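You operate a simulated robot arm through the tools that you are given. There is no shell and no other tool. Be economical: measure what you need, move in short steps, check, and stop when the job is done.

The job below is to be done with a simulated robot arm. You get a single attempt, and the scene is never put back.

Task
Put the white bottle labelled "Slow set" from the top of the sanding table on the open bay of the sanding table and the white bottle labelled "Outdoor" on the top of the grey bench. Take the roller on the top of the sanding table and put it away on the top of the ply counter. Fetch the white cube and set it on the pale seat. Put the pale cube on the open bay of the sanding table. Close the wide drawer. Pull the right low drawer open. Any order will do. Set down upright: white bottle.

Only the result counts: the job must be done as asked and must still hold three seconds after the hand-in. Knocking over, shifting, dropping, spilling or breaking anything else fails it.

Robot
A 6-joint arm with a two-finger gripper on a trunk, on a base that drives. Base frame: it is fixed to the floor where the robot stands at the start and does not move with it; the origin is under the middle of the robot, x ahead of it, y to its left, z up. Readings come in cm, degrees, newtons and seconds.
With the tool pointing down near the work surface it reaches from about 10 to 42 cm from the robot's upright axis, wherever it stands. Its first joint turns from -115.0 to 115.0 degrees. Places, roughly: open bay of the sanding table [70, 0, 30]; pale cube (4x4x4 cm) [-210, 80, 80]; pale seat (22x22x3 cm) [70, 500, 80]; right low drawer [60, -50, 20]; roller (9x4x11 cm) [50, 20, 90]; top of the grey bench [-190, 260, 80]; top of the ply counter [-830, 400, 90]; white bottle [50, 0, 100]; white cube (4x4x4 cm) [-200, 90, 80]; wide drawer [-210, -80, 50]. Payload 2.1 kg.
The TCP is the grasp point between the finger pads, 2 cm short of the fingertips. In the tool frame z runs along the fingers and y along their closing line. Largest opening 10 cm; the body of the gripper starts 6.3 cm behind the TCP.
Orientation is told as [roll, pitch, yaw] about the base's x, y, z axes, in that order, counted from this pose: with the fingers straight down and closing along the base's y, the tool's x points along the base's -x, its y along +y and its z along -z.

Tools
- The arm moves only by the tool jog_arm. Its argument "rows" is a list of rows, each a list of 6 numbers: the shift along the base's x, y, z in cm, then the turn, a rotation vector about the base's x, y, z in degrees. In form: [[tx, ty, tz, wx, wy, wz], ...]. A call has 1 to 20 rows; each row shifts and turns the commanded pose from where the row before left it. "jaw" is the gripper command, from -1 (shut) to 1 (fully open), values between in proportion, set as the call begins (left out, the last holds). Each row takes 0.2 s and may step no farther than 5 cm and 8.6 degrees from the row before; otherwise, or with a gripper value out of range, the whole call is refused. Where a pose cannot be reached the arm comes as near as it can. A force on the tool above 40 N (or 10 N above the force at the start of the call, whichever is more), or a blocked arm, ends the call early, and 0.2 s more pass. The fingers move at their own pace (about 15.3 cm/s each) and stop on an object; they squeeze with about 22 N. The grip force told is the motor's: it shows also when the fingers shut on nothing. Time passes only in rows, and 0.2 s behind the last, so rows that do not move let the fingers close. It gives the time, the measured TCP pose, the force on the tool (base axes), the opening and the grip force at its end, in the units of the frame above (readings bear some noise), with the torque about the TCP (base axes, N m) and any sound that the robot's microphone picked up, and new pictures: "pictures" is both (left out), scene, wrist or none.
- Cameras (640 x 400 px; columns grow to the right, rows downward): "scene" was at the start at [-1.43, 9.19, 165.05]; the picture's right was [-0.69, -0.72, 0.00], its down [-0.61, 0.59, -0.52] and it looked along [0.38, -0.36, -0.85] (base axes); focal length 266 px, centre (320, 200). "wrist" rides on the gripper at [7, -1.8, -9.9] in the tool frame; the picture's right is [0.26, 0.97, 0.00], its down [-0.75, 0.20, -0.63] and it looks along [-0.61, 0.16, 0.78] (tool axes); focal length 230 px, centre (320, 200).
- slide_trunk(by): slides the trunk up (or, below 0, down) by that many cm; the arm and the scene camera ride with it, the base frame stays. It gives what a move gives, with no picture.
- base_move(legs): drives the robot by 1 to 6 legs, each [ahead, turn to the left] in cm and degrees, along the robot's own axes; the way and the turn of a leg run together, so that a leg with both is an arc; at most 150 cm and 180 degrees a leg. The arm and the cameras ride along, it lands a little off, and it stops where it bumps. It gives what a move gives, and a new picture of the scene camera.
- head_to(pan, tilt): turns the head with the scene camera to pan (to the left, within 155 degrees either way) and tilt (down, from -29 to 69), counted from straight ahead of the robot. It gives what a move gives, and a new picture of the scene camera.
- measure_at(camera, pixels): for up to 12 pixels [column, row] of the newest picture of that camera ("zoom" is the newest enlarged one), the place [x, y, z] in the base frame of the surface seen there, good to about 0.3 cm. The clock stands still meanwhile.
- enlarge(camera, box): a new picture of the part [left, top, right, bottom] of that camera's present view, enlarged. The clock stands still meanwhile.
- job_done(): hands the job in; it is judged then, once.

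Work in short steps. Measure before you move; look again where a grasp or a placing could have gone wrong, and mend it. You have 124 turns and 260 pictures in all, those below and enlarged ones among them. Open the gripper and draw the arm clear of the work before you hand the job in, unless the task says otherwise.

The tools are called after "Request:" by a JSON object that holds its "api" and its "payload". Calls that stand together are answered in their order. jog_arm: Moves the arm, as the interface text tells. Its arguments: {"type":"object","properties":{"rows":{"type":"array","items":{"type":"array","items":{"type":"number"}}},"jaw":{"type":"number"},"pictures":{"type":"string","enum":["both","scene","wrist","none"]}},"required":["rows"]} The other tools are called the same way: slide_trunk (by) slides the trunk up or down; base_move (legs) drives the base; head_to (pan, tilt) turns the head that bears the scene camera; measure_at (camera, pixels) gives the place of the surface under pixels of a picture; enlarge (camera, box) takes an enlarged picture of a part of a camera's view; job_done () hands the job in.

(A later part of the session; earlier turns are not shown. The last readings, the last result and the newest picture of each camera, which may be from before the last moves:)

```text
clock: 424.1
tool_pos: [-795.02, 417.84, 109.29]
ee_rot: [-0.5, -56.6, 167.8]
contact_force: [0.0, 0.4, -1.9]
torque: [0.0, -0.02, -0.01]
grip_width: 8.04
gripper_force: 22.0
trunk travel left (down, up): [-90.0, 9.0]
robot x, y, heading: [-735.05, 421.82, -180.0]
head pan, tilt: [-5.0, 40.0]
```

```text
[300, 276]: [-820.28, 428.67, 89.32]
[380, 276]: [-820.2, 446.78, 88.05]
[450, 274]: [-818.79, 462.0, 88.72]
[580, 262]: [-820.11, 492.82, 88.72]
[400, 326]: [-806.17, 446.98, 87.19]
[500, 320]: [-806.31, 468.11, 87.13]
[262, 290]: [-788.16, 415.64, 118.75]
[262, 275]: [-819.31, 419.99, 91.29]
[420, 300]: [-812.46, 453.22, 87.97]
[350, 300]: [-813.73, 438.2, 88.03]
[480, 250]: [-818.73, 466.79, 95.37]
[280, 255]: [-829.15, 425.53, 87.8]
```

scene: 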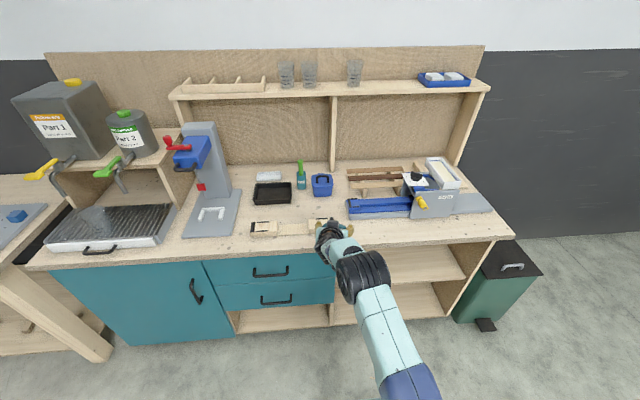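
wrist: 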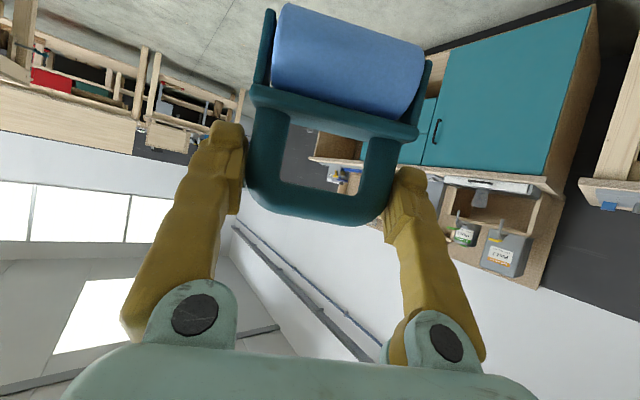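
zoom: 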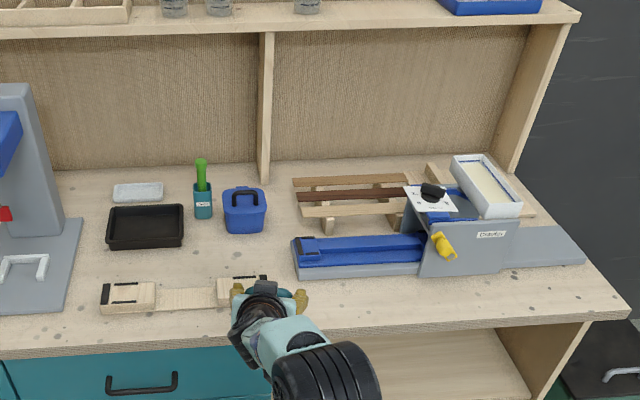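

Clear strip x −806…−819, y 432…490, z 87.9. Shift the base +28 cm in y, then forward to put the roller at ≈(−813,446).

Request:
{"api": "base_move", "payload": {"legs": [[-12, 0], [0, -90], [28, 0], [0, 90], [12, 0]]}}

Request:
{"api": "slide_trunk", "payload": {"by": -8}}

Request:
{"api": "base_move", "payload": {"legs": [[18, 0]]}}

Request:
{"api": "jog_arm", "payload": {"rows": [[0, 0, -1, 0, 0, 0], [0, 0, -1, 0, 0, 0]]}}

```text
clock: 435.4
tool_pos: [-794.3, 444.47, 109.92]
ee_rot: [-0.3, -57.2, 168.3]
contact_force: [0.5, -0.3, -2.2]
torque: [0.0, 0.01, 0.0]
grip_width: 7.98
gripper_force: 22.0
trunk travel left (down, up): [-90.0, 9.0]
robot x, y, heading: [-734.84, 449.18, -179.0]
head pan, tilt: [-5.0, 40.0]
```

scene: 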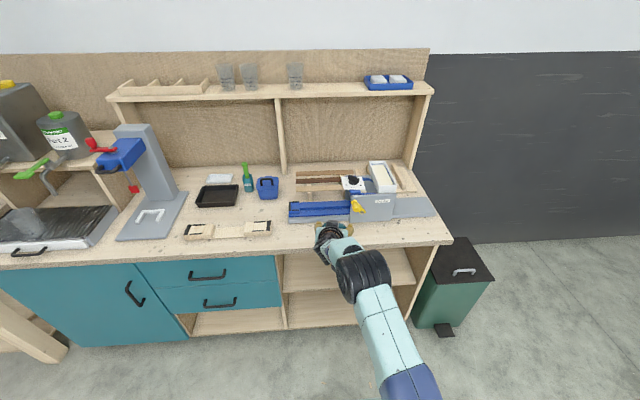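

```text
clock: 436.5
tool_pos: [-794.85, 444.65, 101.73]
ee_rot: [-0.5, -56.9, 168.5]
contact_force: [-0.2, 0.0, -1.8]
torque: [-0.02, 0.0, 0.0]
grip_width: 7.94
gripper_force: 22.2
trunk travel left (down, up): [-82.0, 17.0]
robot x, y, heading: [-734.91, 449.42, -179.2]
head pan, tilt: [-5.0, 40.0]
```

```text
clock: 438.0
tool_pos: [-812.56, 444.32, 101.78]
ee_rot: [-0.5, -57.1, 168.6]
contact_force: [-0.1, 0.7, -1.0]
torque: [-0.01, 0.01, 0.02]
grip_width: 7.96
gripper_force: 22.2
trunk travel left (down, up): [-82.0, 17.0]
robot x, y, heading: [-752.75, 449.1, -178.9]
head pan, tilt: [-5.0, 40.0]
```

scene: 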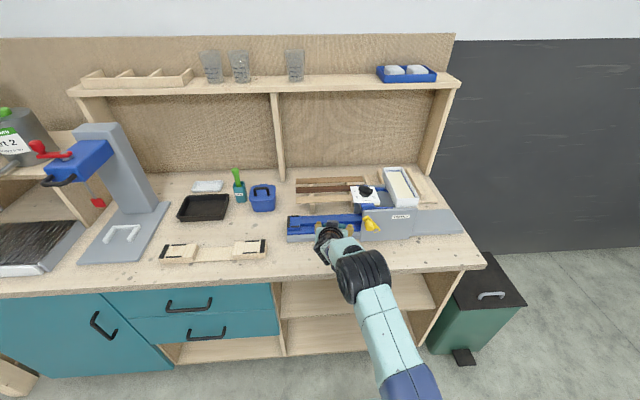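

```text
clock: 438.6
tool_pos: [-812.69, 444.28, 99.79]
ee_rot: [-0.5, -56.9, 168.5]
contact_force: [-0.1, -0.5, -1.9]
torque: [0.01, -0.01, 0.02]
grip_width: 7.96
gripper_force: 21.4
trunk travel left (down, up): [-82.0, 17.0]
robot x, y, heading: [-753.12, 448.68, -179.0]
head pan, tilt: [-5.0, 40.0]
```

scene: 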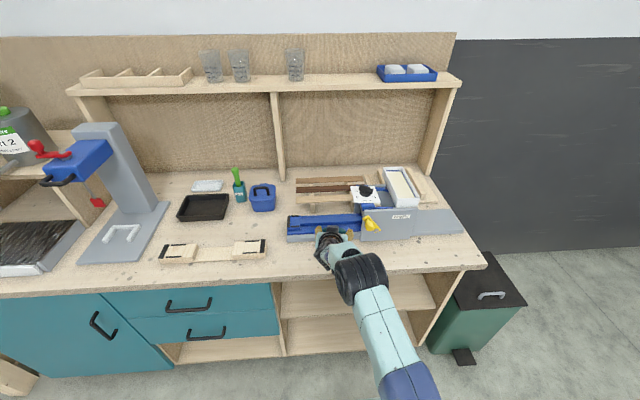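
wrist: 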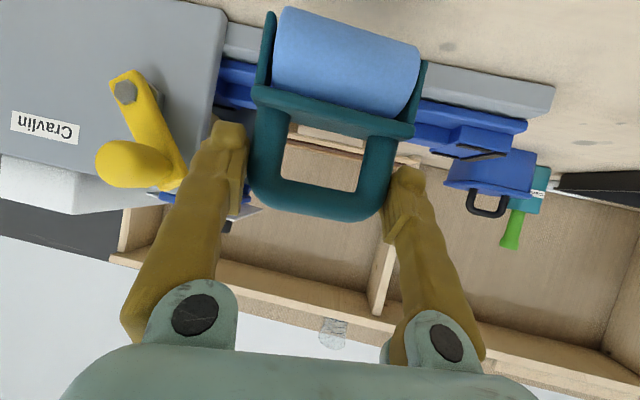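

Shift y −2 to clear the yellow lever, lower to just above the surface, and check.

Request:
{"api": "jog_arm", "payload": {"rows": [[0, -1, 0, 0, 0, 0], [0, -1, -0.5, 0, 0, 0], [0, 0, -1, 0, 0, 0], [0, 0, -1, 0, 0, 0]], "pictures": "both"}}

Request:
{"api": "measure_at", "payload": {"camera": "wrist", "pixels": [[345, 60], [290, 20], [410, 60], [230, 80], [130, 160], [290, 10], [480, 80]]}}

```text
clock: 439.6
tool_pos: [-812.72, 442.1, 97.17]
ee_rot: [-0.7, -56.7, 168.7]
contact_force: [0.5, -0.1, -1.4]
torque: [-0.01, 0.0, -0.03]
grip_width: 7.96
gripper_force: 22.1
trunk travel left (down, up): [-82.0, 17.0]
robot x, y, heading: [-753.05, 449.23, -179.1]
head pan, tilt: [-5.0, 40.0]
```

scene: 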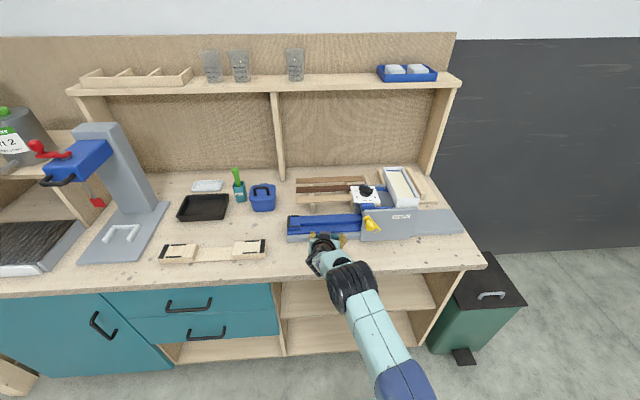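
wrist: 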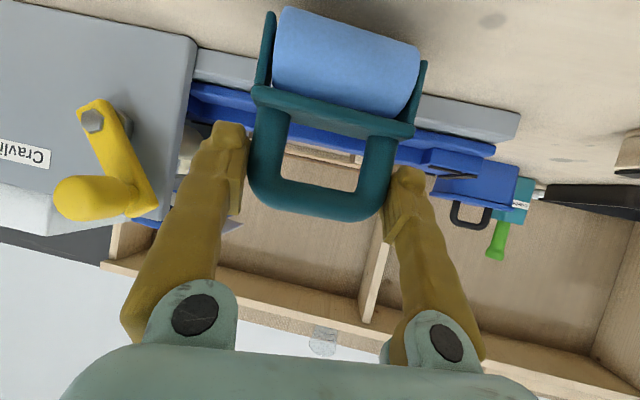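

```text
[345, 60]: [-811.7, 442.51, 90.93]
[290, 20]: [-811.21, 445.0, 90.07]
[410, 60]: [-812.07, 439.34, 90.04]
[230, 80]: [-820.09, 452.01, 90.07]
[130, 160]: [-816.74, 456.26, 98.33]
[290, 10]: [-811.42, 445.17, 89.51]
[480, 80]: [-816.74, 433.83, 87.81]
```

Request:
{"api": "jog_arm", "payload": {"rows": [[0, 0, -0.3, 0, 0, 0], [0, 0, -0.2, 0, 0, 0], [0, 0, -0.2, 0, 0, 0]], "pictures": "none"}}

Request:
{"api": "jog_arm", "payload": {"rows": [[0, 0, -0.2, 0, 0, 0], [0, 0, -0.2, 0, 0, 0]], "pictures": "wrist"}}

```text
clock: 440.4
tool_pos: [-812.77, 442.18, 96.36]
ee_rot: [-0.6, -57.0, 168.6]
contact_force: [0.2, 0.4, 0.0]
torque: [-0.05, 0.0, 0.01]
grip_width: 7.98
gripper_force: 21.6
trunk travel left (down, up): [-82.0, 17.0]
robot x, y, heading: [-753.16, 448.95, -179.1]
head pan, tilt: [-5.0, 40.0]
```

```text
clock: 441.0
tool_pos: [-812.57, 442.4, 96.4]
ee_rot: [-0.4, -57.3, 168.4]
contact_force: [-2.3, 1.1, 12.4]
torque: [-0.33, 0.19, -0.03]
grip_width: 7.97
gripper_force: 22.1
trunk travel left (down, up): [-82.0, 17.0]
robot x, y, heading: [-752.75, 449.06, -178.8]
head pan, tilt: [-5.0, 40.0]
```

wrist: 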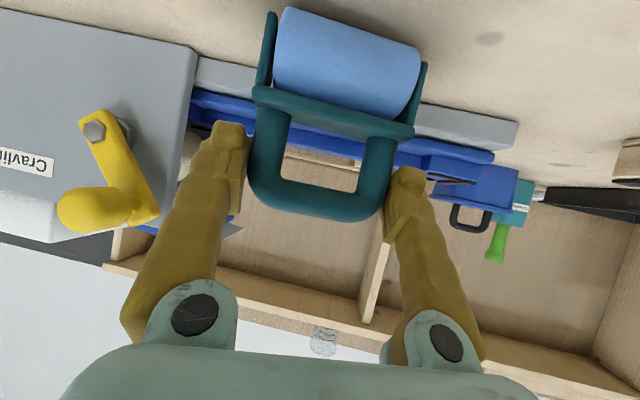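

Contact (12 N). Ease up slightly, release partially, then fully, and back out.

Request:
{"api": "jog_arm", "payload": {"rows": [[0, 0, 0.2, 0, 0, 0], [0, 0, 0, 0, 0, 0], [0, 0, 0, 0, 0, 0]], "jaw": 0.75, "pictures": "wrist"}}

Request:
{"api": "jog_arm", "payload": {"rows": [[0, 0, 0, 0, 0, 0], [1.5, -0.3, 0, 0, 0, 0], [2, -0.4, 0, 0, 0, 0], [2, -0.4, 0, 0, 0, 0], [2, -0.4, 0, 0, 0, 0]], "jaw": 1, "pictures": "both"}}

```text
clock: 441.8
tool_pos: [-812.7, 442.33, 96.26]
ee_rot: [-0.5, -56.8, 168.6]
contact_force: [-0.5, -0.1, -0.2]
torque: [0.02, -0.01, -0.02]
grip_width: 8.76
gripper_force: 0.1
trunk travel left (down, up): [-82.0, 17.0]
robot x, y, heading: [-753.17, 448.96, -179.3]
head pan, tilt: [-5.0, 40.0]
```

wrist: 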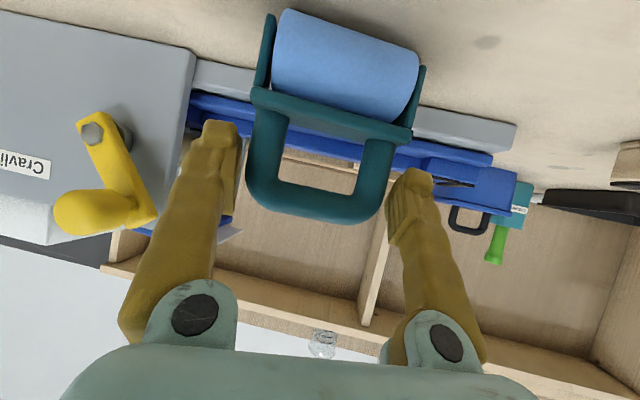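

```text
clock: 443.0
tool_pos: [-804.96, 440.67, 96.24]
ee_rot: [-0.5, -56.8, 168.7]
contact_force: [-0.9, -0.8, 0.8]
torque: [-0.02, -0.02, 0.0]
grip_width: 9.99
gripper_force: 0.0
trunk travel left (down, up): [-82.0, 17.0]
robot x, y, heading: [-752.67, 448.98, -179.1]
head pan, tilt: [-5.0, 40.0]
```

scene: 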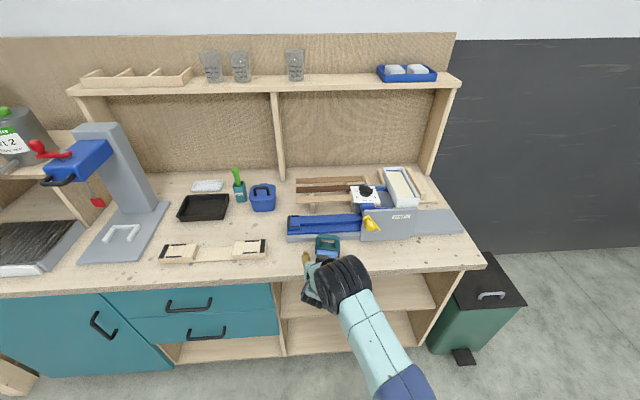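
wrist: 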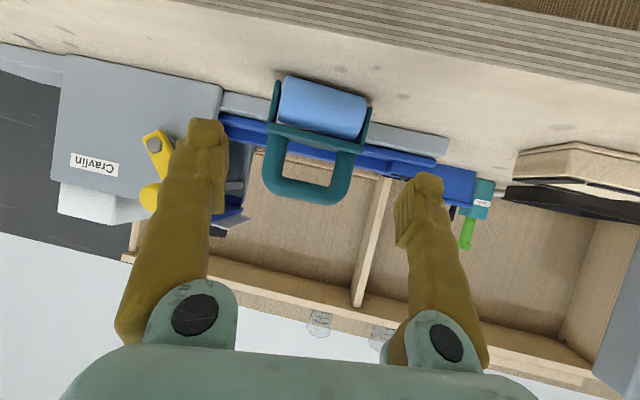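

Roller rests upright on the counter. Retract and drive back toward the green cabinet with the wide drawer.

Request:
{"api": "slide_trunk", "payload": {"by": 8}}

Request:
{"api": "base_move", "payload": {"legs": [[-22, 0], [0, 114.5], [150, 0], [65, 0], [0, 64.5], [150, 0]]}}

Request:
{"api": "base_move", "payload": {"legs": [[150, 0], [22, 0], [0, -90], [150, 0], [20, 0]]}}

```text
clock: 444.2
tool_pos: [-805.08, 440.8, 104.22]
ee_rot: [-0.4, -56.8, 168.7]
contact_force: [0.2, -0.1, -1.2]
torque: [0.02, -0.01, 0.0]
grip_width: 10.0
gripper_force: 0.0
trunk travel left (down, up): [-90.0, 9.0]
robot x, y, heading: [-752.88, 448.81, -178.8]
head pan, tilt: [-5.0, 40.0]
```

```text
clock: 470.6
tool_pos: [-443.23, 257.71, 104.3]
ee_rot: [-0.6, -56.8, -14.3]
contact_force: [0.4, 0.0, -0.5]
torque: [0.03, 0.0, -0.01]
grip_width: 10.01
gripper_force: 0.1
trunk travel left (down, up): [-90.0, 9.0]
robot x, y, heading: [-495.85, 251.96, -1.5]
head pan, tilt: [-5.0, 40.0]
```

scene: 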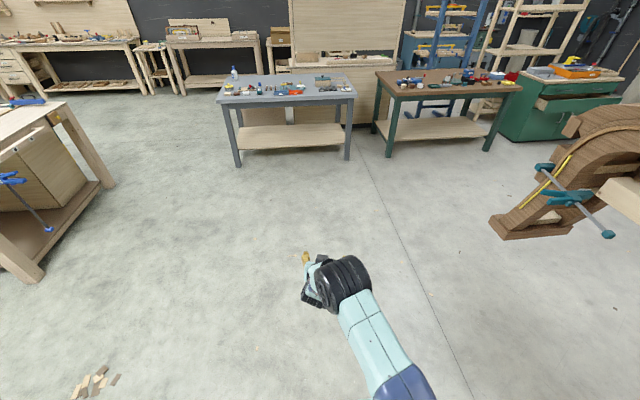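

```text
clock: 491.3
tool_pos: [-338.55, 22.96, 104.3]
ee_rot: [-0.4, -57.0, -108.0]
contact_force: [0.9, -0.3, 0.1]
torque: [0.02, -0.02, -0.01]
grip_width: 9.98
gripper_force: 0.2
trunk travel left (down, up): [-90.0, 9.0]
robot x, y, heading: [-341.02, 75.4, -95.4]
head pan, tilt: [-5.0, 40.0]
```

scene: 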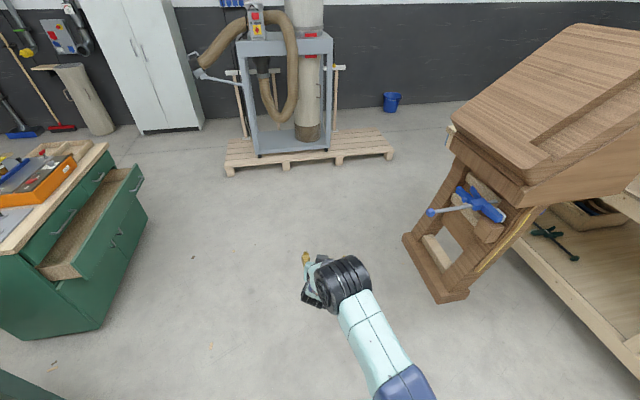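

Request:
{"api": "measure_at", "payload": {"camera": "scene", "pixels": [[75, 278], [140, 185], [42, 268], [100, 230], [70, 230], [120, 235], [85, 262]]}}

Request:
{"api": "base_move", "payload": {"legs": [[0, 14], [146, 0], [0, 81]]}}

Request:
{"api": "head_to", "payload": {"pan": 5, "tilt": 40}}

```text
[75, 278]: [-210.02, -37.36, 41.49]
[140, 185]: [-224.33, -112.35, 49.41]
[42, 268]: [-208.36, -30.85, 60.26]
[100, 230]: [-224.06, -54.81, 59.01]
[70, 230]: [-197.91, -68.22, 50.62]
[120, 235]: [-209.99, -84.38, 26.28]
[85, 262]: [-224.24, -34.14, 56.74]
```

```text
clock: 502.8
tool_pos: [-268.3, -63.97, 104.26]
ee_rot: [-0.5, -56.9, -14.6]
contact_force: [0.1, -0.5, -0.4]
torque: [0.02, 0.03, -0.01]
grip_width: 9.97
gripper_force: 0.0
trunk travel left (down, up): [-90.0, 9.0]
robot x, y, heading: [-320.94, -69.48, -2.1]
head pan, tilt: [-5.0, 40.0]
```

scene: 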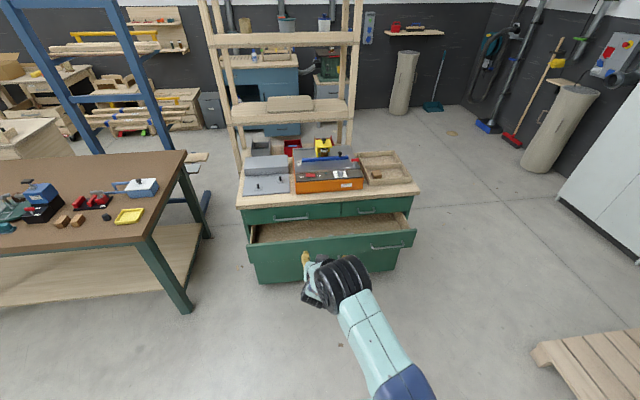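

```text
clock: 503.5
tool_pos: [-268.33, -63.82, 104.41]
ee_rot: [-0.5, -56.9, -14.6]
contact_force: [-0.1, -0.4, 0.4]
torque: [-0.05, 0.04, -0.01]
grip_width: 10.03
gripper_force: 0.1
trunk travel left (down, up): [-90.0, 9.0]
robot x, y, heading: [-320.8, -69.28, -1.9]
head pan, tilt: [5.0, 40.0]
```

scene: 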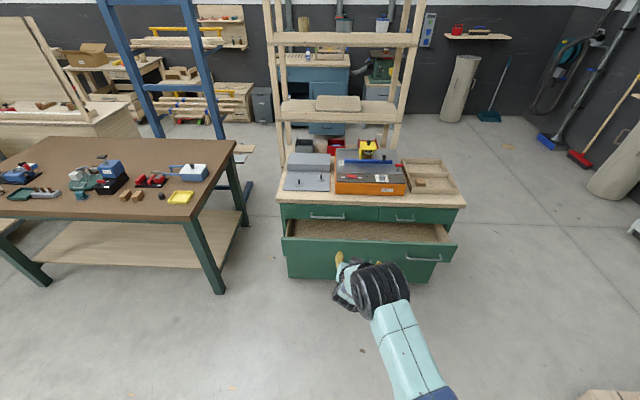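

Drawer front at x≈−224.5 (closed at ≈−210), z 43–60, y −31…−122. Close the fingers, straighten the tool and lower to z≈50 for a push at its centre.

Request:
{"api": "jog_arm", "payload": {"rows": [[0, -4, 0, 0, 0, 6], [0, -4, 0, 0, 0, 6]], "jaw": -1, "pictures": "none"}}

Request:
{"api": "slide_trunk", "payload": {"by": -40}}

Request:
{"api": "slide_trunk", "payload": {"by": -13}}

Request:
{"api": "base_move", "payload": {"legs": [[36, 0]]}}

```text
clock: 504.1
tool_pos: [-268.18, -72.34, 104.22]
ee_rot: [-0.1, -56.8, -3.1]
contact_force: [0.8, -0.5, 0.0]
torque: [0.0, 0.01, 0.02]
grip_width: 0.01
gripper_force: 21.7
trunk travel left (down, up): [-90.0, 9.0]
robot x, y, heading: [-321.18, -69.13, -2.4]
head pan, tilt: [5.0, 40.0]
```

```text
clock: 508.0
tool_pos: [-268.22, -72.01, 64.32]
ee_rot: [-0.5, -56.9, -2.6]
contact_force: [0.2, 0.7, 0.0]
torque: [0.0, -0.01, -0.03]
grip_width: 0.01
gripper_force: 22.0
trunk travel left (down, up): [-50.0, 49.0]
robot x, y, heading: [-320.99, -69.98, -2.5]
head pan, tilt: [5.0, 40.0]
```

```text
clock: 509.6
tool_pos: [-268.19, -72.0, 51.31]
ee_rot: [-0.5, -56.9, -2.5]
contact_force: [0.3, 1.1, -0.3]
torque: [-0.01, 0.01, 0.0]
grip_width: 0.0
gripper_force: 22.2
trunk travel left (down, up): [-37.0, 62.0]
robot x, y, heading: [-320.94, -69.47, -2.2]
head pan, tilt: [5.0, 40.0]
```

```text
clock: 511.9
tool_pos: [-231.98, -73.45, 51.3]
ee_rot: [-0.5, -56.8, -2.7]
contact_force: [0.6, 0.3, -1.0]
torque: [-0.03, 0.01, -0.03]
grip_width: 0.04
gripper_force: 22.2
trunk travel left (down, up): [-37.0, 62.0]
robot x, y, heading: [-284.86, -70.83, -2.7]
head pan, tilt: [5.0, 40.0]
```

scene: 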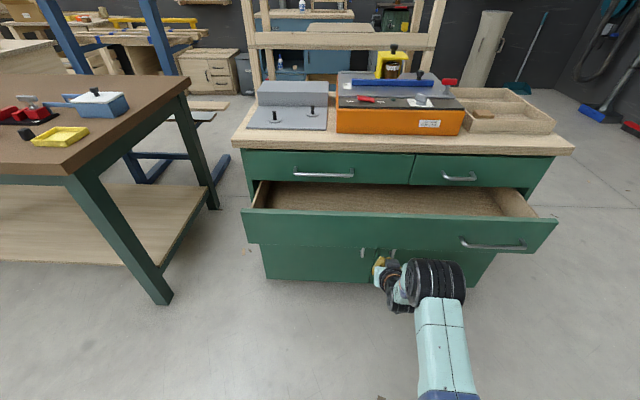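

Request:
{"api": "measure_at", "payload": {"camera": "scene", "pixels": [[300, 215], [300, 240], [340, 244], [400, 245], [380, 230], [390, 215], [361, 253], [490, 247]]}}

```text
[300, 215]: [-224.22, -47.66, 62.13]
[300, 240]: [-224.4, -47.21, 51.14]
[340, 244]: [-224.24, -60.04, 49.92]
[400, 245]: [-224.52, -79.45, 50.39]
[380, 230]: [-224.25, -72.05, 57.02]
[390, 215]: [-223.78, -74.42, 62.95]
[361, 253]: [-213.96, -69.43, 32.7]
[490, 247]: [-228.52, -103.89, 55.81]
```

Front spans z 50–63, so raise 5.5 cm and push with the base.

Request:
{"api": "slide_trunk", "payload": {"by": 5.5}}

Request:
{"api": "base_move", "payload": {"legs": [[17, 0]]}}

Request:
{"api": "measure_at", "payload": {"camera": "scene", "pixels": [[290, 270], [330, 275], [300, 190], [280, 175]]}}

```text
clock: 512.8
tool_pos: [-232.01, -73.48, 56.69]
ee_rot: [-0.5, -56.8, -2.6]
contact_force: [1.3, -0.1, 0.1]
torque: [-0.02, 0.01, 0.0]
grip_width: 0.01
gripper_force: 22.0
trunk travel left (down, up): [-42.5, 56.5]
robot x, y, heading: [-284.67, -71.01, -2.3]
head pan, tilt: [5.0, 40.0]
```

```text
clock: 514.3
tool_pos: [-214.83, -74.12, 56.67]
ee_rot: [-0.6, -56.8, -2.6]
contact_force: [0.3, -0.6, 0.5]
torque: [0.0, 0.0, 0.01]
grip_width: 0.0
gripper_force: 22.0
trunk travel left (down, up): [-42.5, 56.5]
robot x, y, heading: [-267.66, -71.45, -2.2]
head pan, tilt: [5.0, 40.0]
```

scene: 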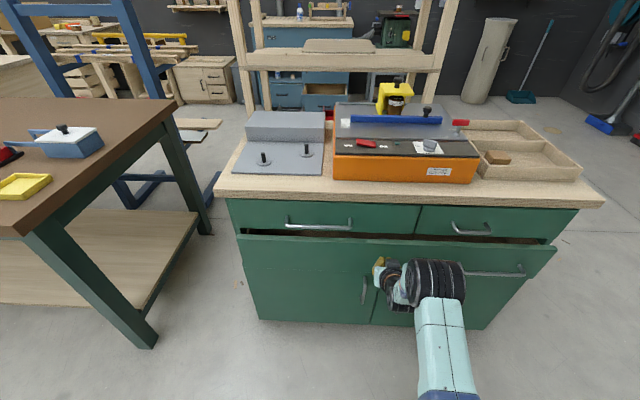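

```text
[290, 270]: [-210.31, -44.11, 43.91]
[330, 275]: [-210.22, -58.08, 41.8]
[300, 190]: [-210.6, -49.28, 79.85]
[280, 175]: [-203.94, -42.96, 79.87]
```

Nearly shut. Push the rest with small arm steps until resistance.

Request:
{"api": "jog_arm", "payload": {"rows": [[0.8, 0, 0, 0, 0, 0], [0.8, 0, 0, 0, 0, 0], [0.8, 0, 0, 0, 0, 0], [0.8, 0, 0, 0, 0, 0], [0.6, 0, 0, 0, 0, 0], [0.6, 0, 0, 0, 0, 0]], "pictures": "scene"}}

```text
clock: 515.6
tool_pos: [-211.7, -74.24, 56.41]
ee_rot: [-0.5, -56.0, -2.6]
contact_force: [-26.0, 0.6, 9.8]
torque: [0.03, -0.24, 0.17]
grip_width: 0.0
gripper_force: 22.1
trunk travel left (down, up): [-42.5, 56.5]
robot x, y, heading: [-267.7, -71.2, -2.3]
head pan, tilt: [5.0, 40.0]
stopped in row 6: the force on the tool passed its limit at 46 N (the readings are from after the stop); the commanded pose is now the measured one
```

scene: 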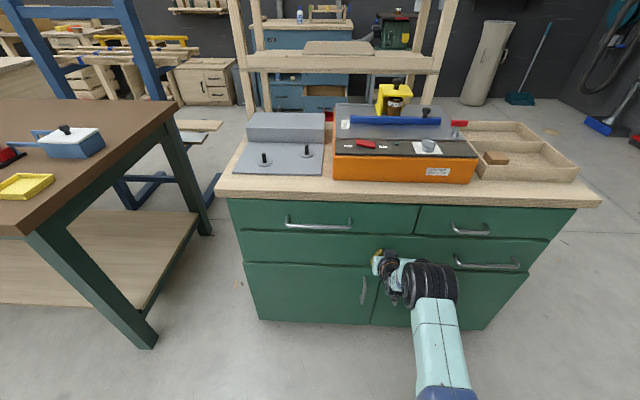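

Drawer appears shut flush. Verify by measurement.

Request:
{"api": "measure_at", "payload": {"camera": "scene", "pixels": [[300, 248], [300, 275], [320, 213], [520, 250], [480, 217], [280, 240]]}}

Request:
{"api": "base_move", "payload": {"legs": [[-50, 0]]}}

Request:
{"api": "slide_trunk", "payload": {"by": 40}}

```text
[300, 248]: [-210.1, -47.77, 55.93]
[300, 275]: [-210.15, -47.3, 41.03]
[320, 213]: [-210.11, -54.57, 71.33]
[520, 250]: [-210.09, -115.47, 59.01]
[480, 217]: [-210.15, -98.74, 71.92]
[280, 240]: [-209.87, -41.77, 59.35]
```

```text
clock: 518.6
tool_pos: [-260.75, -71.96, 56.21]
ee_rot: [-0.5, -55.9, -2.1]
contact_force: [0.6, 0.4, -0.6]
torque: [0.01, -0.01, 0.02]
grip_width: 0.0
gripper_force: 22.1
trunk travel left (down, up): [-42.5, 56.5]
robot x, y, heading: [-317.21, -69.63, -1.7]
head pan, tilt: [5.0, 40.0]
```

scene: 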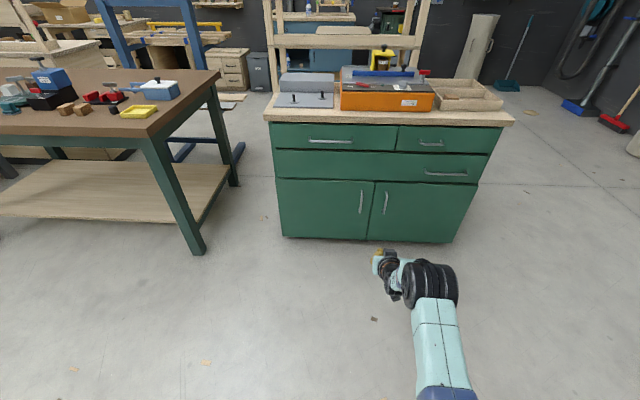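

```text
clock: 522.4
tool_pos: [-260.75, -72.01, 96.28]
ee_rot: [-0.5, -55.8, -2.3]
contact_force: [-0.7, -0.4, -0.2]
torque: [0.0, -0.02, 0.0]
grip_width: 0.02
gripper_force: 21.9
trunk travel left (down, up): [-82.5, 16.5]
robot x, y, heading: [-316.71, -69.72, -1.8]
head pan, tilt: [5.0, 40.0]
```

Drawer flush. Next the white cube at ≈(−201.3,88.3): drive alongside the brown table and face it.

Request:
{"api": "slide_trunk", "payload": {"by": 8}}

Request:
{"api": "base_move", "payload": {"legs": [[0, 91.8], [150, 0], [8.5, 0], [0, -90]]}}

Request:
{"api": "jog_arm", "payload": {"rows": [[0, 0, 0, 0, 8, 0], [0, 0, 0, 0, 8, 0]], "jaw": 0.2, "pictures": "none"}}

```text
clock: 523.6
tool_pos: [-260.62, -71.88, 104.2]
ee_rot: [-0.4, -55.8, -2.2]
contact_force: [-0.7, -0.2, -0.6]
torque: [-0.01, -0.03, -0.02]
grip_width: 0.0
gripper_force: 21.8
trunk travel left (down, up): [-90.5, 8.5]
robot x, y, heading: [-316.91, -69.5, -2.0]
head pan, tilt: [5.0, 40.0]
```

```text
clock: 536.2
tool_pos: [-318.41, 143.61, 104.67]
ee_rot: [-0.5, -56.5, 88.1]
contact_force: [-0.4, 0.8, 0.0]
torque: [0.01, -0.02, -0.01]
grip_width: 0.01
gripper_force: 21.3
trunk travel left (down, up): [-90.5, 8.5]
robot x, y, heading: [-320.07, 88.19, 88.3]
head pan, tilt: [5.0, 40.0]
stopped in leg 4: the robot was blocked; the commanded pose is now the measured one
```

scene: 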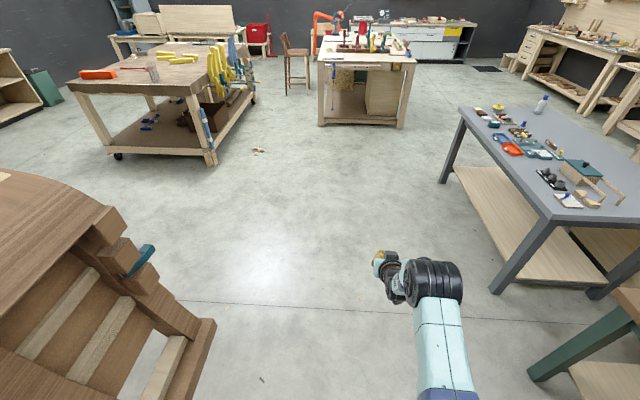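

```text
clock: 536.8
tool_pos: [-318.39, 143.03, 104.97]
ee_rot: [27.0, -53.1, 65.4]
contact_force: [-0.6, 0.8, 0.4]
torque: [0.0, -0.03, -0.01]
grip_width: 5.99
gripper_force: 0.1
trunk travel left (down, up): [-90.5, 8.5]
robot x, y, heading: [-320.19, 88.05, 88.6]
head pan, tilt: [5.0, 40.0]
```

The turn was blocked (rear close to the wooden arch on the west), and the tilt was applied about the wrong axis. Undo the tilt, look at what is near.

Request:
{"api": "jog_arm", "payload": {"rows": [[0, 0, 0, 0, -8, 0], [0, 0, 0, 0, -8, 0]], "pictures": "none"}}

Request:
{"api": "head_to", "payload": {"pan": 110, "tilt": 45}}

Request:
{"api": "head_to", "payload": {"pan": 150, "tilt": 45}}

```text
clock: 537.4
tool_pos: [-318.37, 142.8, 105.07]
ee_rot: [-0.8, -57.0, 88.2]
contact_force: [0.0, 0.0, 0.4]
torque: [0.02, -0.02, 0.02]
grip_width: 5.97
gripper_force: 0.0
trunk travel left (down, up): [-90.5, 8.5]
robot x, y, heading: [-320.18, 87.98, 88.5]
head pan, tilt: [5.0, 40.0]
```

```text
clock: 539.2
tool_pos: [-318.43, 142.78, 105.07]
ee_rot: [-0.5, -56.8, 88.0]
contact_force: [-0.1, 0.3, -0.4]
torque: [0.0, 0.01, 0.0]
grip_width: 6.01
gripper_force: 0.1
trunk travel left (down, up): [-90.5, 8.5]
robot x, y, heading: [-320.0, 87.67, 88.5]
head pan, tilt: [110.0, 45.0]
```

scene: 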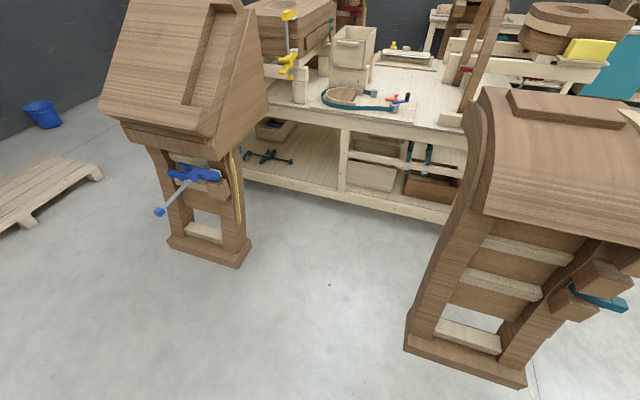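

```text
clock: 540.2
tool_pos: [-318.48, 142.8, 105.28]
ee_rot: [-0.4, -57.0, 88.0]
contact_force: [0.4, 1.2, -0.1]
torque: [-0.01, -0.01, 0.05]
grip_width: 6.02
gripper_force: 0.0
trunk travel left (down, up): [-90.5, 8.5]
robot x, y, heading: [-320.29, 87.73, 88.4]
head pan, tilt: [150.0, 45.0]
```

scene: 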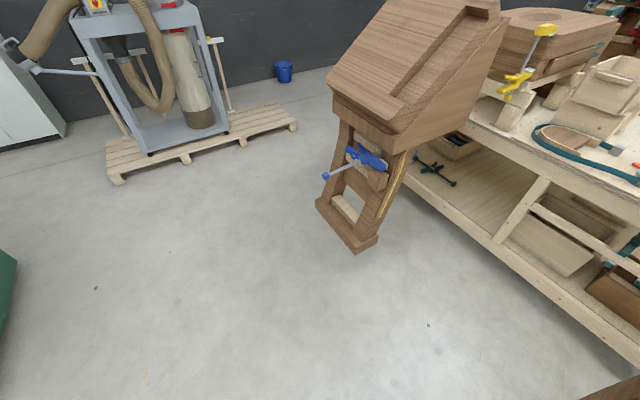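

Nothing seems displaced. I go forward out of this spot, and loop to approach along x≈−300 as before.

Request:
{"api": "base_move", "payload": {"legs": [[120, 0], [0, -88.4], [20, 0], [0, -90], [118, 0], [0, 90]]}}

```text
clock: 564.4
tool_pos: [-241.49, 89.61, 105.07]
ee_rot: [-0.5, -57.0, 0.9]
contact_force: [1.1, 1.3, 0.3]
torque: [0.04, 0.0, 0.02]
grip_width: 5.99
gripper_force: 0.1
trunk travel left (down, up): [-90.5, 8.5]
robot x, y, heading: [-296.69, 88.92, 1.2]
head pan, tilt: [150.0, 45.0]
```

scene: 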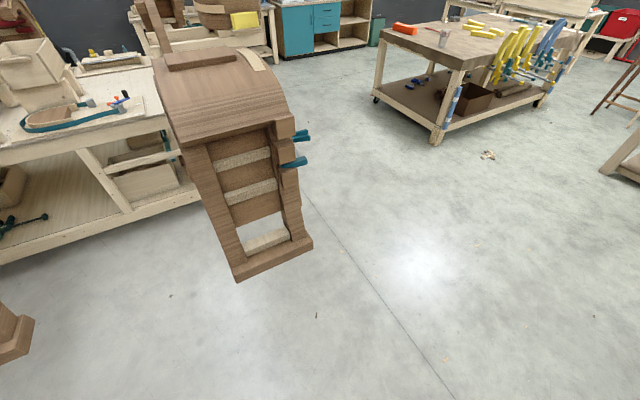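

Good position. Tilt to 40°, look down at the turntable, drive in 38 cm.

Request:
{"api": "jog_arm", "payload": {"rows": [[0, 0, 0, 0, 8, 0], [0, 0, 0, 0, 8.5, 0]], "jaw": 0.2, "pictures": "none"}}

Request:
{"api": "base_move", "payload": {"legs": [[36, -1]]}}

Request:
{"api": "head_to", "payload": {"pan": 10, "tilt": 60}}

Request:
{"api": "enlarge", "payload": {"camera": "scene", "box": [320, 90, 440, 190]}}

```text
clock: 565.0
tool_pos: [-241.42, 89.6, 104.97]
ee_rot: [0.0, -40.3, 0.6]
contact_force: [0.2, -0.3, 0.8]
torque: [-0.01, -0.03, -0.01]
grip_width: 6.01
gripper_force: 0.1
trunk travel left (down, up): [-90.5, 8.5]
robot x, y, heading: [-296.9, 88.78, 1.1]
head pan, tilt: [150.0, 45.0]
```

```text
clock: 567.4
tool_pos: [-205.3, 88.95, 105.04]
ee_rot: [-0.1, -40.5, -0.8]
contact_force: [-0.3, 0.5, 0.7]
torque: [-0.04, -0.02, -0.04]
grip_width: 5.97
gripper_force: 0.1
trunk travel left (down, up): [-90.5, 8.5]
robot x, y, heading: [-260.18, 89.28, -0.2]
head pan, tilt: [150.0, 45.0]
```

scene: 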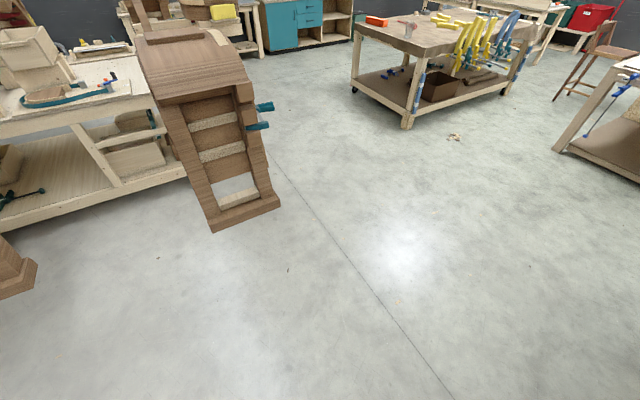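

```text
clock: 569.6
tool_pos: [-204.99, 88.79, 104.97]
ee_rot: [-0.2, -40.5, -0.7]
contact_force: [-0.6, 1.1, -0.5]
torque: [0.02, 0.03, 0.01]
grip_width: 6.0
gripper_force: 0.1
trunk travel left (down, up): [-90.5, 8.5]
robot x, y, heading: [-259.96, 89.04, 0.1]
head pan, tilt: [10.0, 60.0]
```

scene: 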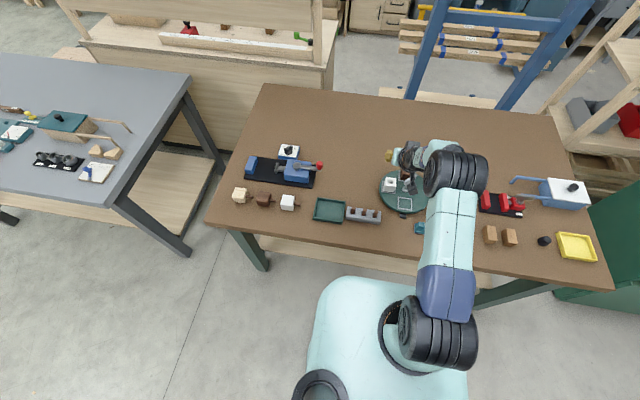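

```text
4.00 times, centred on (380, 140) of scene
```

zoom: 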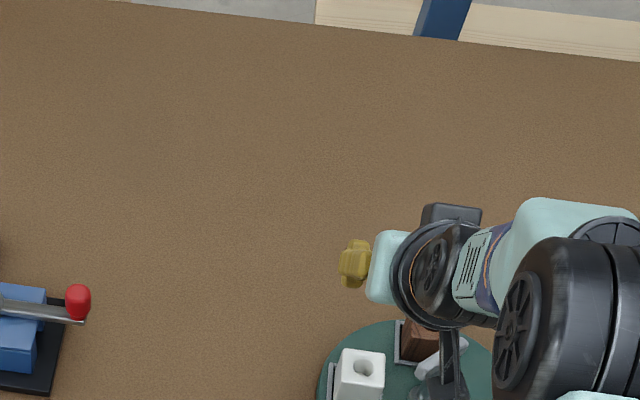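

Request:
{"api": "measure_at", "payload": {"camera": "zoom", "pixels": [[345, 354], [380, 357], [342, 380], [379, 384], [460, 345], [425, 375]]}}

```text
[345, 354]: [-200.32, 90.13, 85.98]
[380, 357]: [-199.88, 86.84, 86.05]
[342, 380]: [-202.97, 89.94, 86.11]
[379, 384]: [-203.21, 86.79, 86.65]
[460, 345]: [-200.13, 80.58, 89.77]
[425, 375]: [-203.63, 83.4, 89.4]
```

White centre ≈(−201.4,88.4), top 86.1. Narrow opening to 5.2 cm to miss the handle, align, and descend.

Request:
{"api": "jog_arm", "payload": {"rows": [[1.8, -0.15, 0, 0, 0, 0], [1.8, -0.15, 0, 0, 0, 0.7]], "jaw": 0.04, "pictures": "none"}}

Request:
{"api": "slide_trunk", "payload": {"by": -13}}

Request:
{"api": "jog_arm", "payload": {"rows": [[0, 0, 0, 0, 0, 0]], "pictures": "both"}}

```text
clock: 570.2
tool_pos: [-201.5, 88.56, 104.91]
ee_rot: [-0.1, -40.4, 0.0]
contact_force: [-0.4, -0.4, 0.7]
torque: [-0.01, -0.03, 0.01]
grip_width: 5.18
gripper_force: 0.1
trunk travel left (down, up): [-90.5, 8.5]
robot x, y, heading: [-260.24, 89.37, 0.4]
head pan, tilt: [10.0, 60.0]
```

```text
clock: 571.8
tool_pos: [-201.61, 88.53, 92.02]
ee_rot: [-0.1, -40.6, 0.0]
contact_force: [-0.3, -0.1, 0.1]
torque: [-0.03, -0.02, 0.02]
grip_width: 5.21
gripper_force: 0.1
trunk travel left (down, up): [-77.5, 21.5]
robot x, y, heading: [-259.8, 89.25, -0.0]
head pan, tilt: [10.0, 60.0]
```

```text
clock: 572.2
tool_pos: [-201.64, 88.58, 91.96]
ee_rot: [0.0, -40.5, 0.0]
contact_force: [0.0, -0.3, -0.8]
torque: [0.01, -0.03, 0.0]
grip_width: 5.2
gripper_force: 0.0
trunk travel left (down, up): [-77.5, 21.5]
robot x, y, heading: [-260.16, 89.57, 0.1]
head pan, tilt: [10.0, 60.0]
```

scene: 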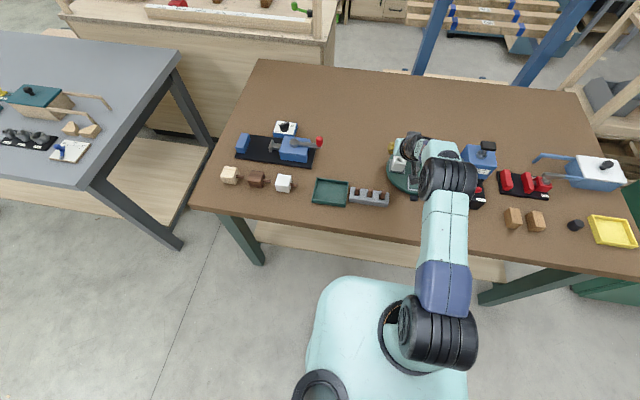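
wrist: 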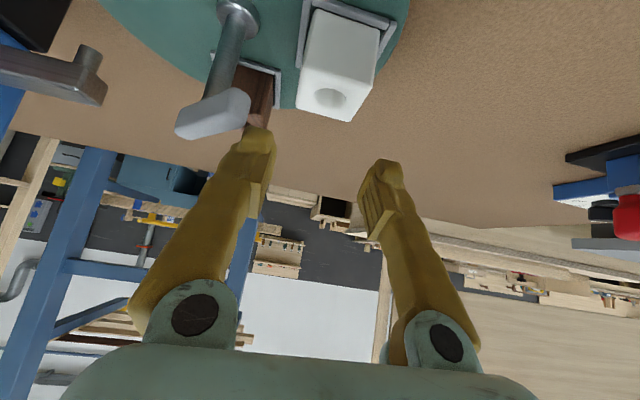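

Aligned; handle tip is just outside the right finger. Descend by force-limited jogs and check midway.

Request:
{"api": "jog_arm", "payload": {"rows": [[0, 0.1, -1, 0, 0, 0], [0, 0, -1, 0, 0, 0], [0, 0, -1, 0, 0, 0], [0, 0, -1, 0, 0, 0]], "pictures": "wrist"}}

```text
clock: 573.2
tool_pos: [-201.6, 88.9, 88.03]
ee_rot: [-0.2, -40.5, -0.1]
contact_force: [0.2, -0.2, -0.1]
torque: [0.02, 0.0, 0.01]
grip_width: 5.24
gripper_force: 0.0
trunk travel left (down, up): [-77.5, 21.5]
robot x, y, heading: [-260.21, 89.74, -0.0]
head pan, tilt: [10.0, 60.0]
```

wrist: 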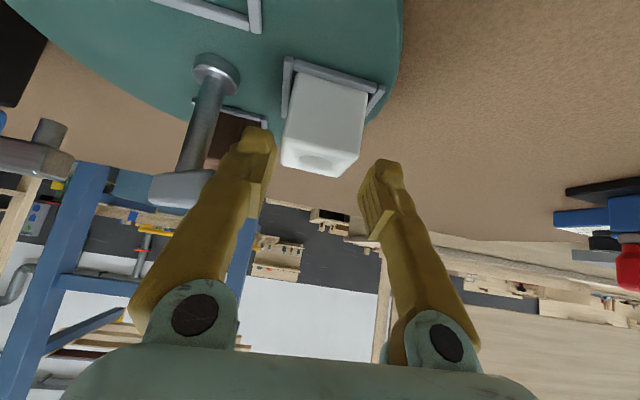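

Request:
{"api": "jog_arm", "payload": {"rows": [[0, -0.2, -1, 0, 0, 0], [0, 0, -1, 0, 0, 0], [0, 0, -0.8, 0, 0, 0]], "pictures": "none"}}

Request:
{"api": "jog_arm", "payload": {"rows": [[0, 0, 0, 0, 0, 0], [0, 0, 0, 0, 0, 0], [0, 0, 0, 0, 0, 0]], "jaw": -1, "pictures": "wrist"}}

```text
clock: 574.0
tool_pos: [-201.54, 88.4, 85.19]
ee_rot: [-0.2, -40.5, 0.0]
contact_force: [0.9, -1.0, 0.5]
torque: [-0.02, -0.05, 0.0]
grip_width: 5.18
gripper_force: 0.1
trunk travel left (down, up): [-77.5, 21.5]
robot x, y, heading: [-260.02, 89.88, 0.1]
head pan, tilt: [10.0, 60.0]
```

```text
clock: 574.8
tool_pos: [-201.54, 88.5, 85.14]
ee_rot: [-0.1, -40.6, -0.1]
contact_force: [0.5, -1.6, -0.2]
torque: [-0.06, 0.0, 0.01]
grip_width: 3.89
gripper_force: 22.2
trunk travel left (down, up): [-77.5, 21.5]
robot x, y, heading: [-260.38, 89.36, 0.2]
head pan, tilt: [10.0, 60.0]
```

wrist: 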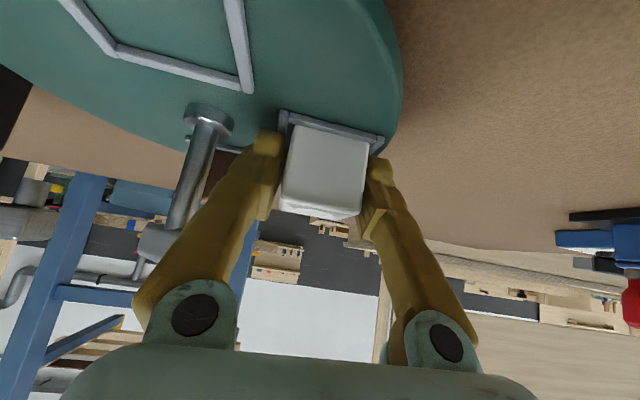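

White cube gripped. Lift and take the known northern route, in reverse, toward the pale seat.

Request:
{"api": "slide_trunk", "payload": {"by": 13}}

Request:
{"api": "base_move", "payload": {"legs": [[-38, 0], [0, -90], [-150, 0], [-150, 0], [0, 90], [150, 0]]}}

Request:
{"api": "head_to", "payload": {"pan": 15, "tilt": 20}}

```text
clock: 576.4
tool_pos: [-201.51, 88.55, 98.1]
ee_rot: [-0.2, -40.6, 0.1]
contact_force: [1.1, 0.1, -0.6]
torque: [0.01, 0.02, 0.0]
grip_width: 3.9
gripper_force: 21.9
trunk travel left (down, up): [-90.5, 8.5]
robot x, y, heading: [-260.04, 89.56, 0.2]
head pan, tilt: [10.0, 60.0]
```

```text
clock: 607.5
tool_pos: [-94.36, 390.48, 98.16]
ee_rot: [-0.3, -40.5, 0.2]
contact_force: [-0.3, -0.1, -0.6]
torque: [0.0, 0.04, -0.01]
grip_width: 3.89
gripper_force: 22.5
trunk travel left (down, up): [-90.5, 8.5]
robot x, y, heading: [-152.93, 391.16, 0.0]
head pan, tilt: [10.0, 60.0]
```

scene: 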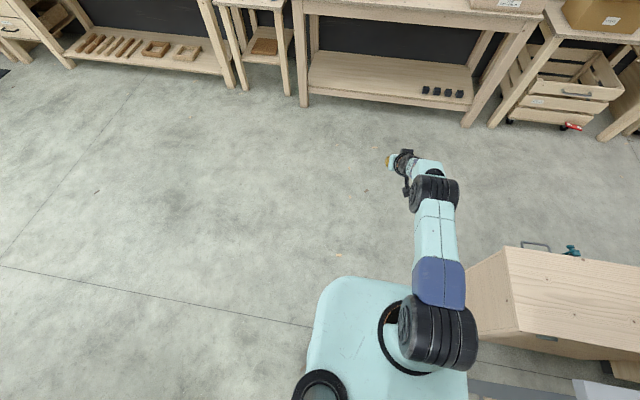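

```text
clock: 608.6
tool_pos: [-94.35, 390.48, 98.04]
ee_rot: [-0.2, -40.5, 0.2]
contact_force: [-0.1, 0.1, -0.4]
torque: [0.0, 0.0, -0.01]
grip_width: 3.89
gripper_force: 21.9
trunk travel left (down, up): [-90.5, 8.5]
robot x, y, heading: [-153.05, 391.25, 0.1]
head pan, tilt: [15.0, 20.0]
```

scene: 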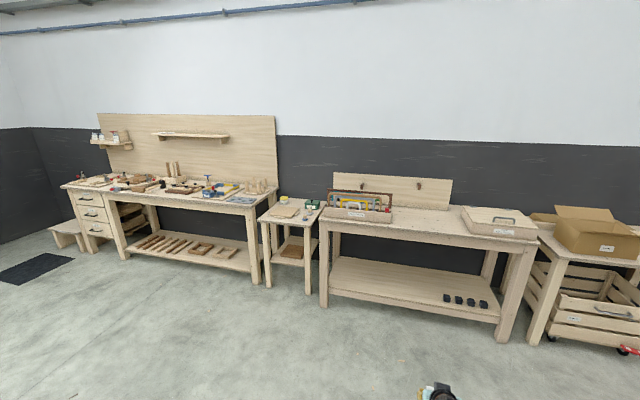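

Request:
{"api": "enlarge", "payload": {"camera": "scene", "box": [240, 180, 360, 290]}}

Request:
{"api": "measure_at", "payload": {"camera": "scene", "pixels": [[285, 211], [275, 213], [292, 208], [262, 218], [322, 215], [310, 205], [268, 285], [310, 308], [240, 205], [330, 218], [300, 214]]}}

```text
3.64 times, centred on (300, 235) of scene
```

zoom: 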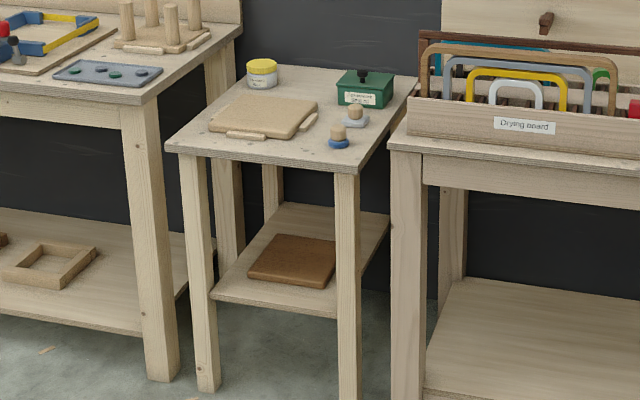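

```text
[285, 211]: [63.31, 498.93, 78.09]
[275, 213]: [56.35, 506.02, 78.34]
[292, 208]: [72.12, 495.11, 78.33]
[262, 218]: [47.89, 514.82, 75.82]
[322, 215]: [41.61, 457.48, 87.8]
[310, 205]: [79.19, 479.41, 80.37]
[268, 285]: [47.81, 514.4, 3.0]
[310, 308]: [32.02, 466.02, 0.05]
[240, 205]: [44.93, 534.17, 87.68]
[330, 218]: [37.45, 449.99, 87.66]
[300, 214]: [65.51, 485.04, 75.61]
```

Pale seat is the square board, top z≈78.2, centred ≈(65,500). Drive to face it.

Request:
{"api": "base_move", "payload": {"legs": [[95, 0], [0, 90], [110, 0], [0, -90], [25, 0]]}}

Request:
{"api": "head_to", "payload": {"pan": 5, "tilt": 45}}

Request:
{"api": "enlarge", "payload": {"camera": "scene", "box": [250, 80, 450, 205]}}

```text
clock: 627.6
tool_pos: [26.66, 501.53, 98.31]
ee_rot: [-0.2, -40.6, 1.3]
contact_force: [0.5, 0.0, 0.4]
torque: [-0.02, -0.01, 0.0]
grip_width: 3.87
gripper_force: 21.7
trunk travel left (down, up): [-90.5, 8.5]
robot x, y, heading: [-32.22, 501.08, 1.3]
head pan, tilt: [15.0, 20.0]
```

scene: 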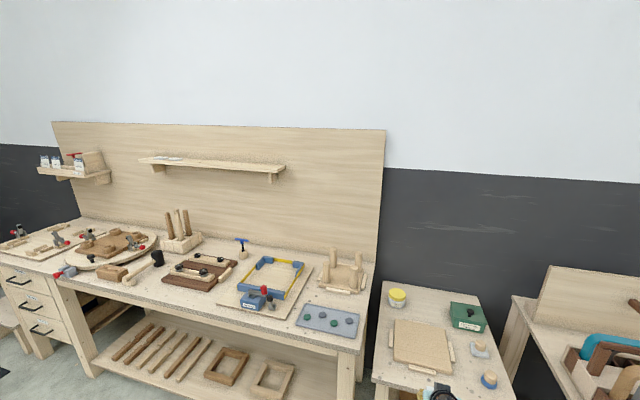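

```text
clock: 628.5
tool_pos: [26.8, 501.5, 98.09]
ee_rot: [-0.3, -40.5, 1.3]
contact_force: [0.4, -0.7, -0.1]
torque: [0.0, -0.02, -0.01]
grip_width: 3.9
gripper_force: 22.2
trunk travel left (down, up): [-90.5, 8.5]
robot x, y, heading: [-32.25, 501.19, 1.3]
head pan, tilt: [5.0, 45.0]
```

scene: 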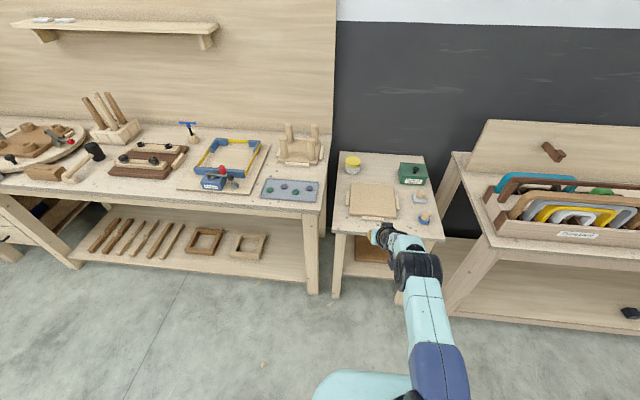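

```text
3.20 times, centred on (350, 142) of scene
```

zoom: 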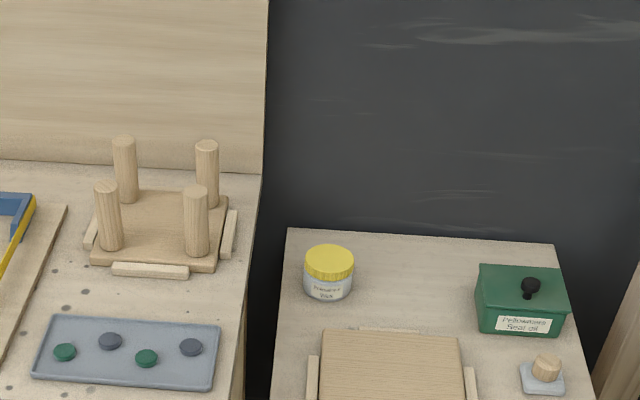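

Request:
{"api": "measure_at", "payload": {"camera": "scene", "pixels": [[353, 185], [395, 187], [396, 214], [351, 212], [373, 199], [380, 168], [412, 172], [420, 198], [425, 217]]}}

```text
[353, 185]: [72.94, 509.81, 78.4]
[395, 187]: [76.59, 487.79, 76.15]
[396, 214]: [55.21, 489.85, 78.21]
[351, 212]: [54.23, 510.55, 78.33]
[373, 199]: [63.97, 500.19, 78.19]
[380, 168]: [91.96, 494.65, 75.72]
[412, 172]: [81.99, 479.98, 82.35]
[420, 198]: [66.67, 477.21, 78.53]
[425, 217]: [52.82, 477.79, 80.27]
```

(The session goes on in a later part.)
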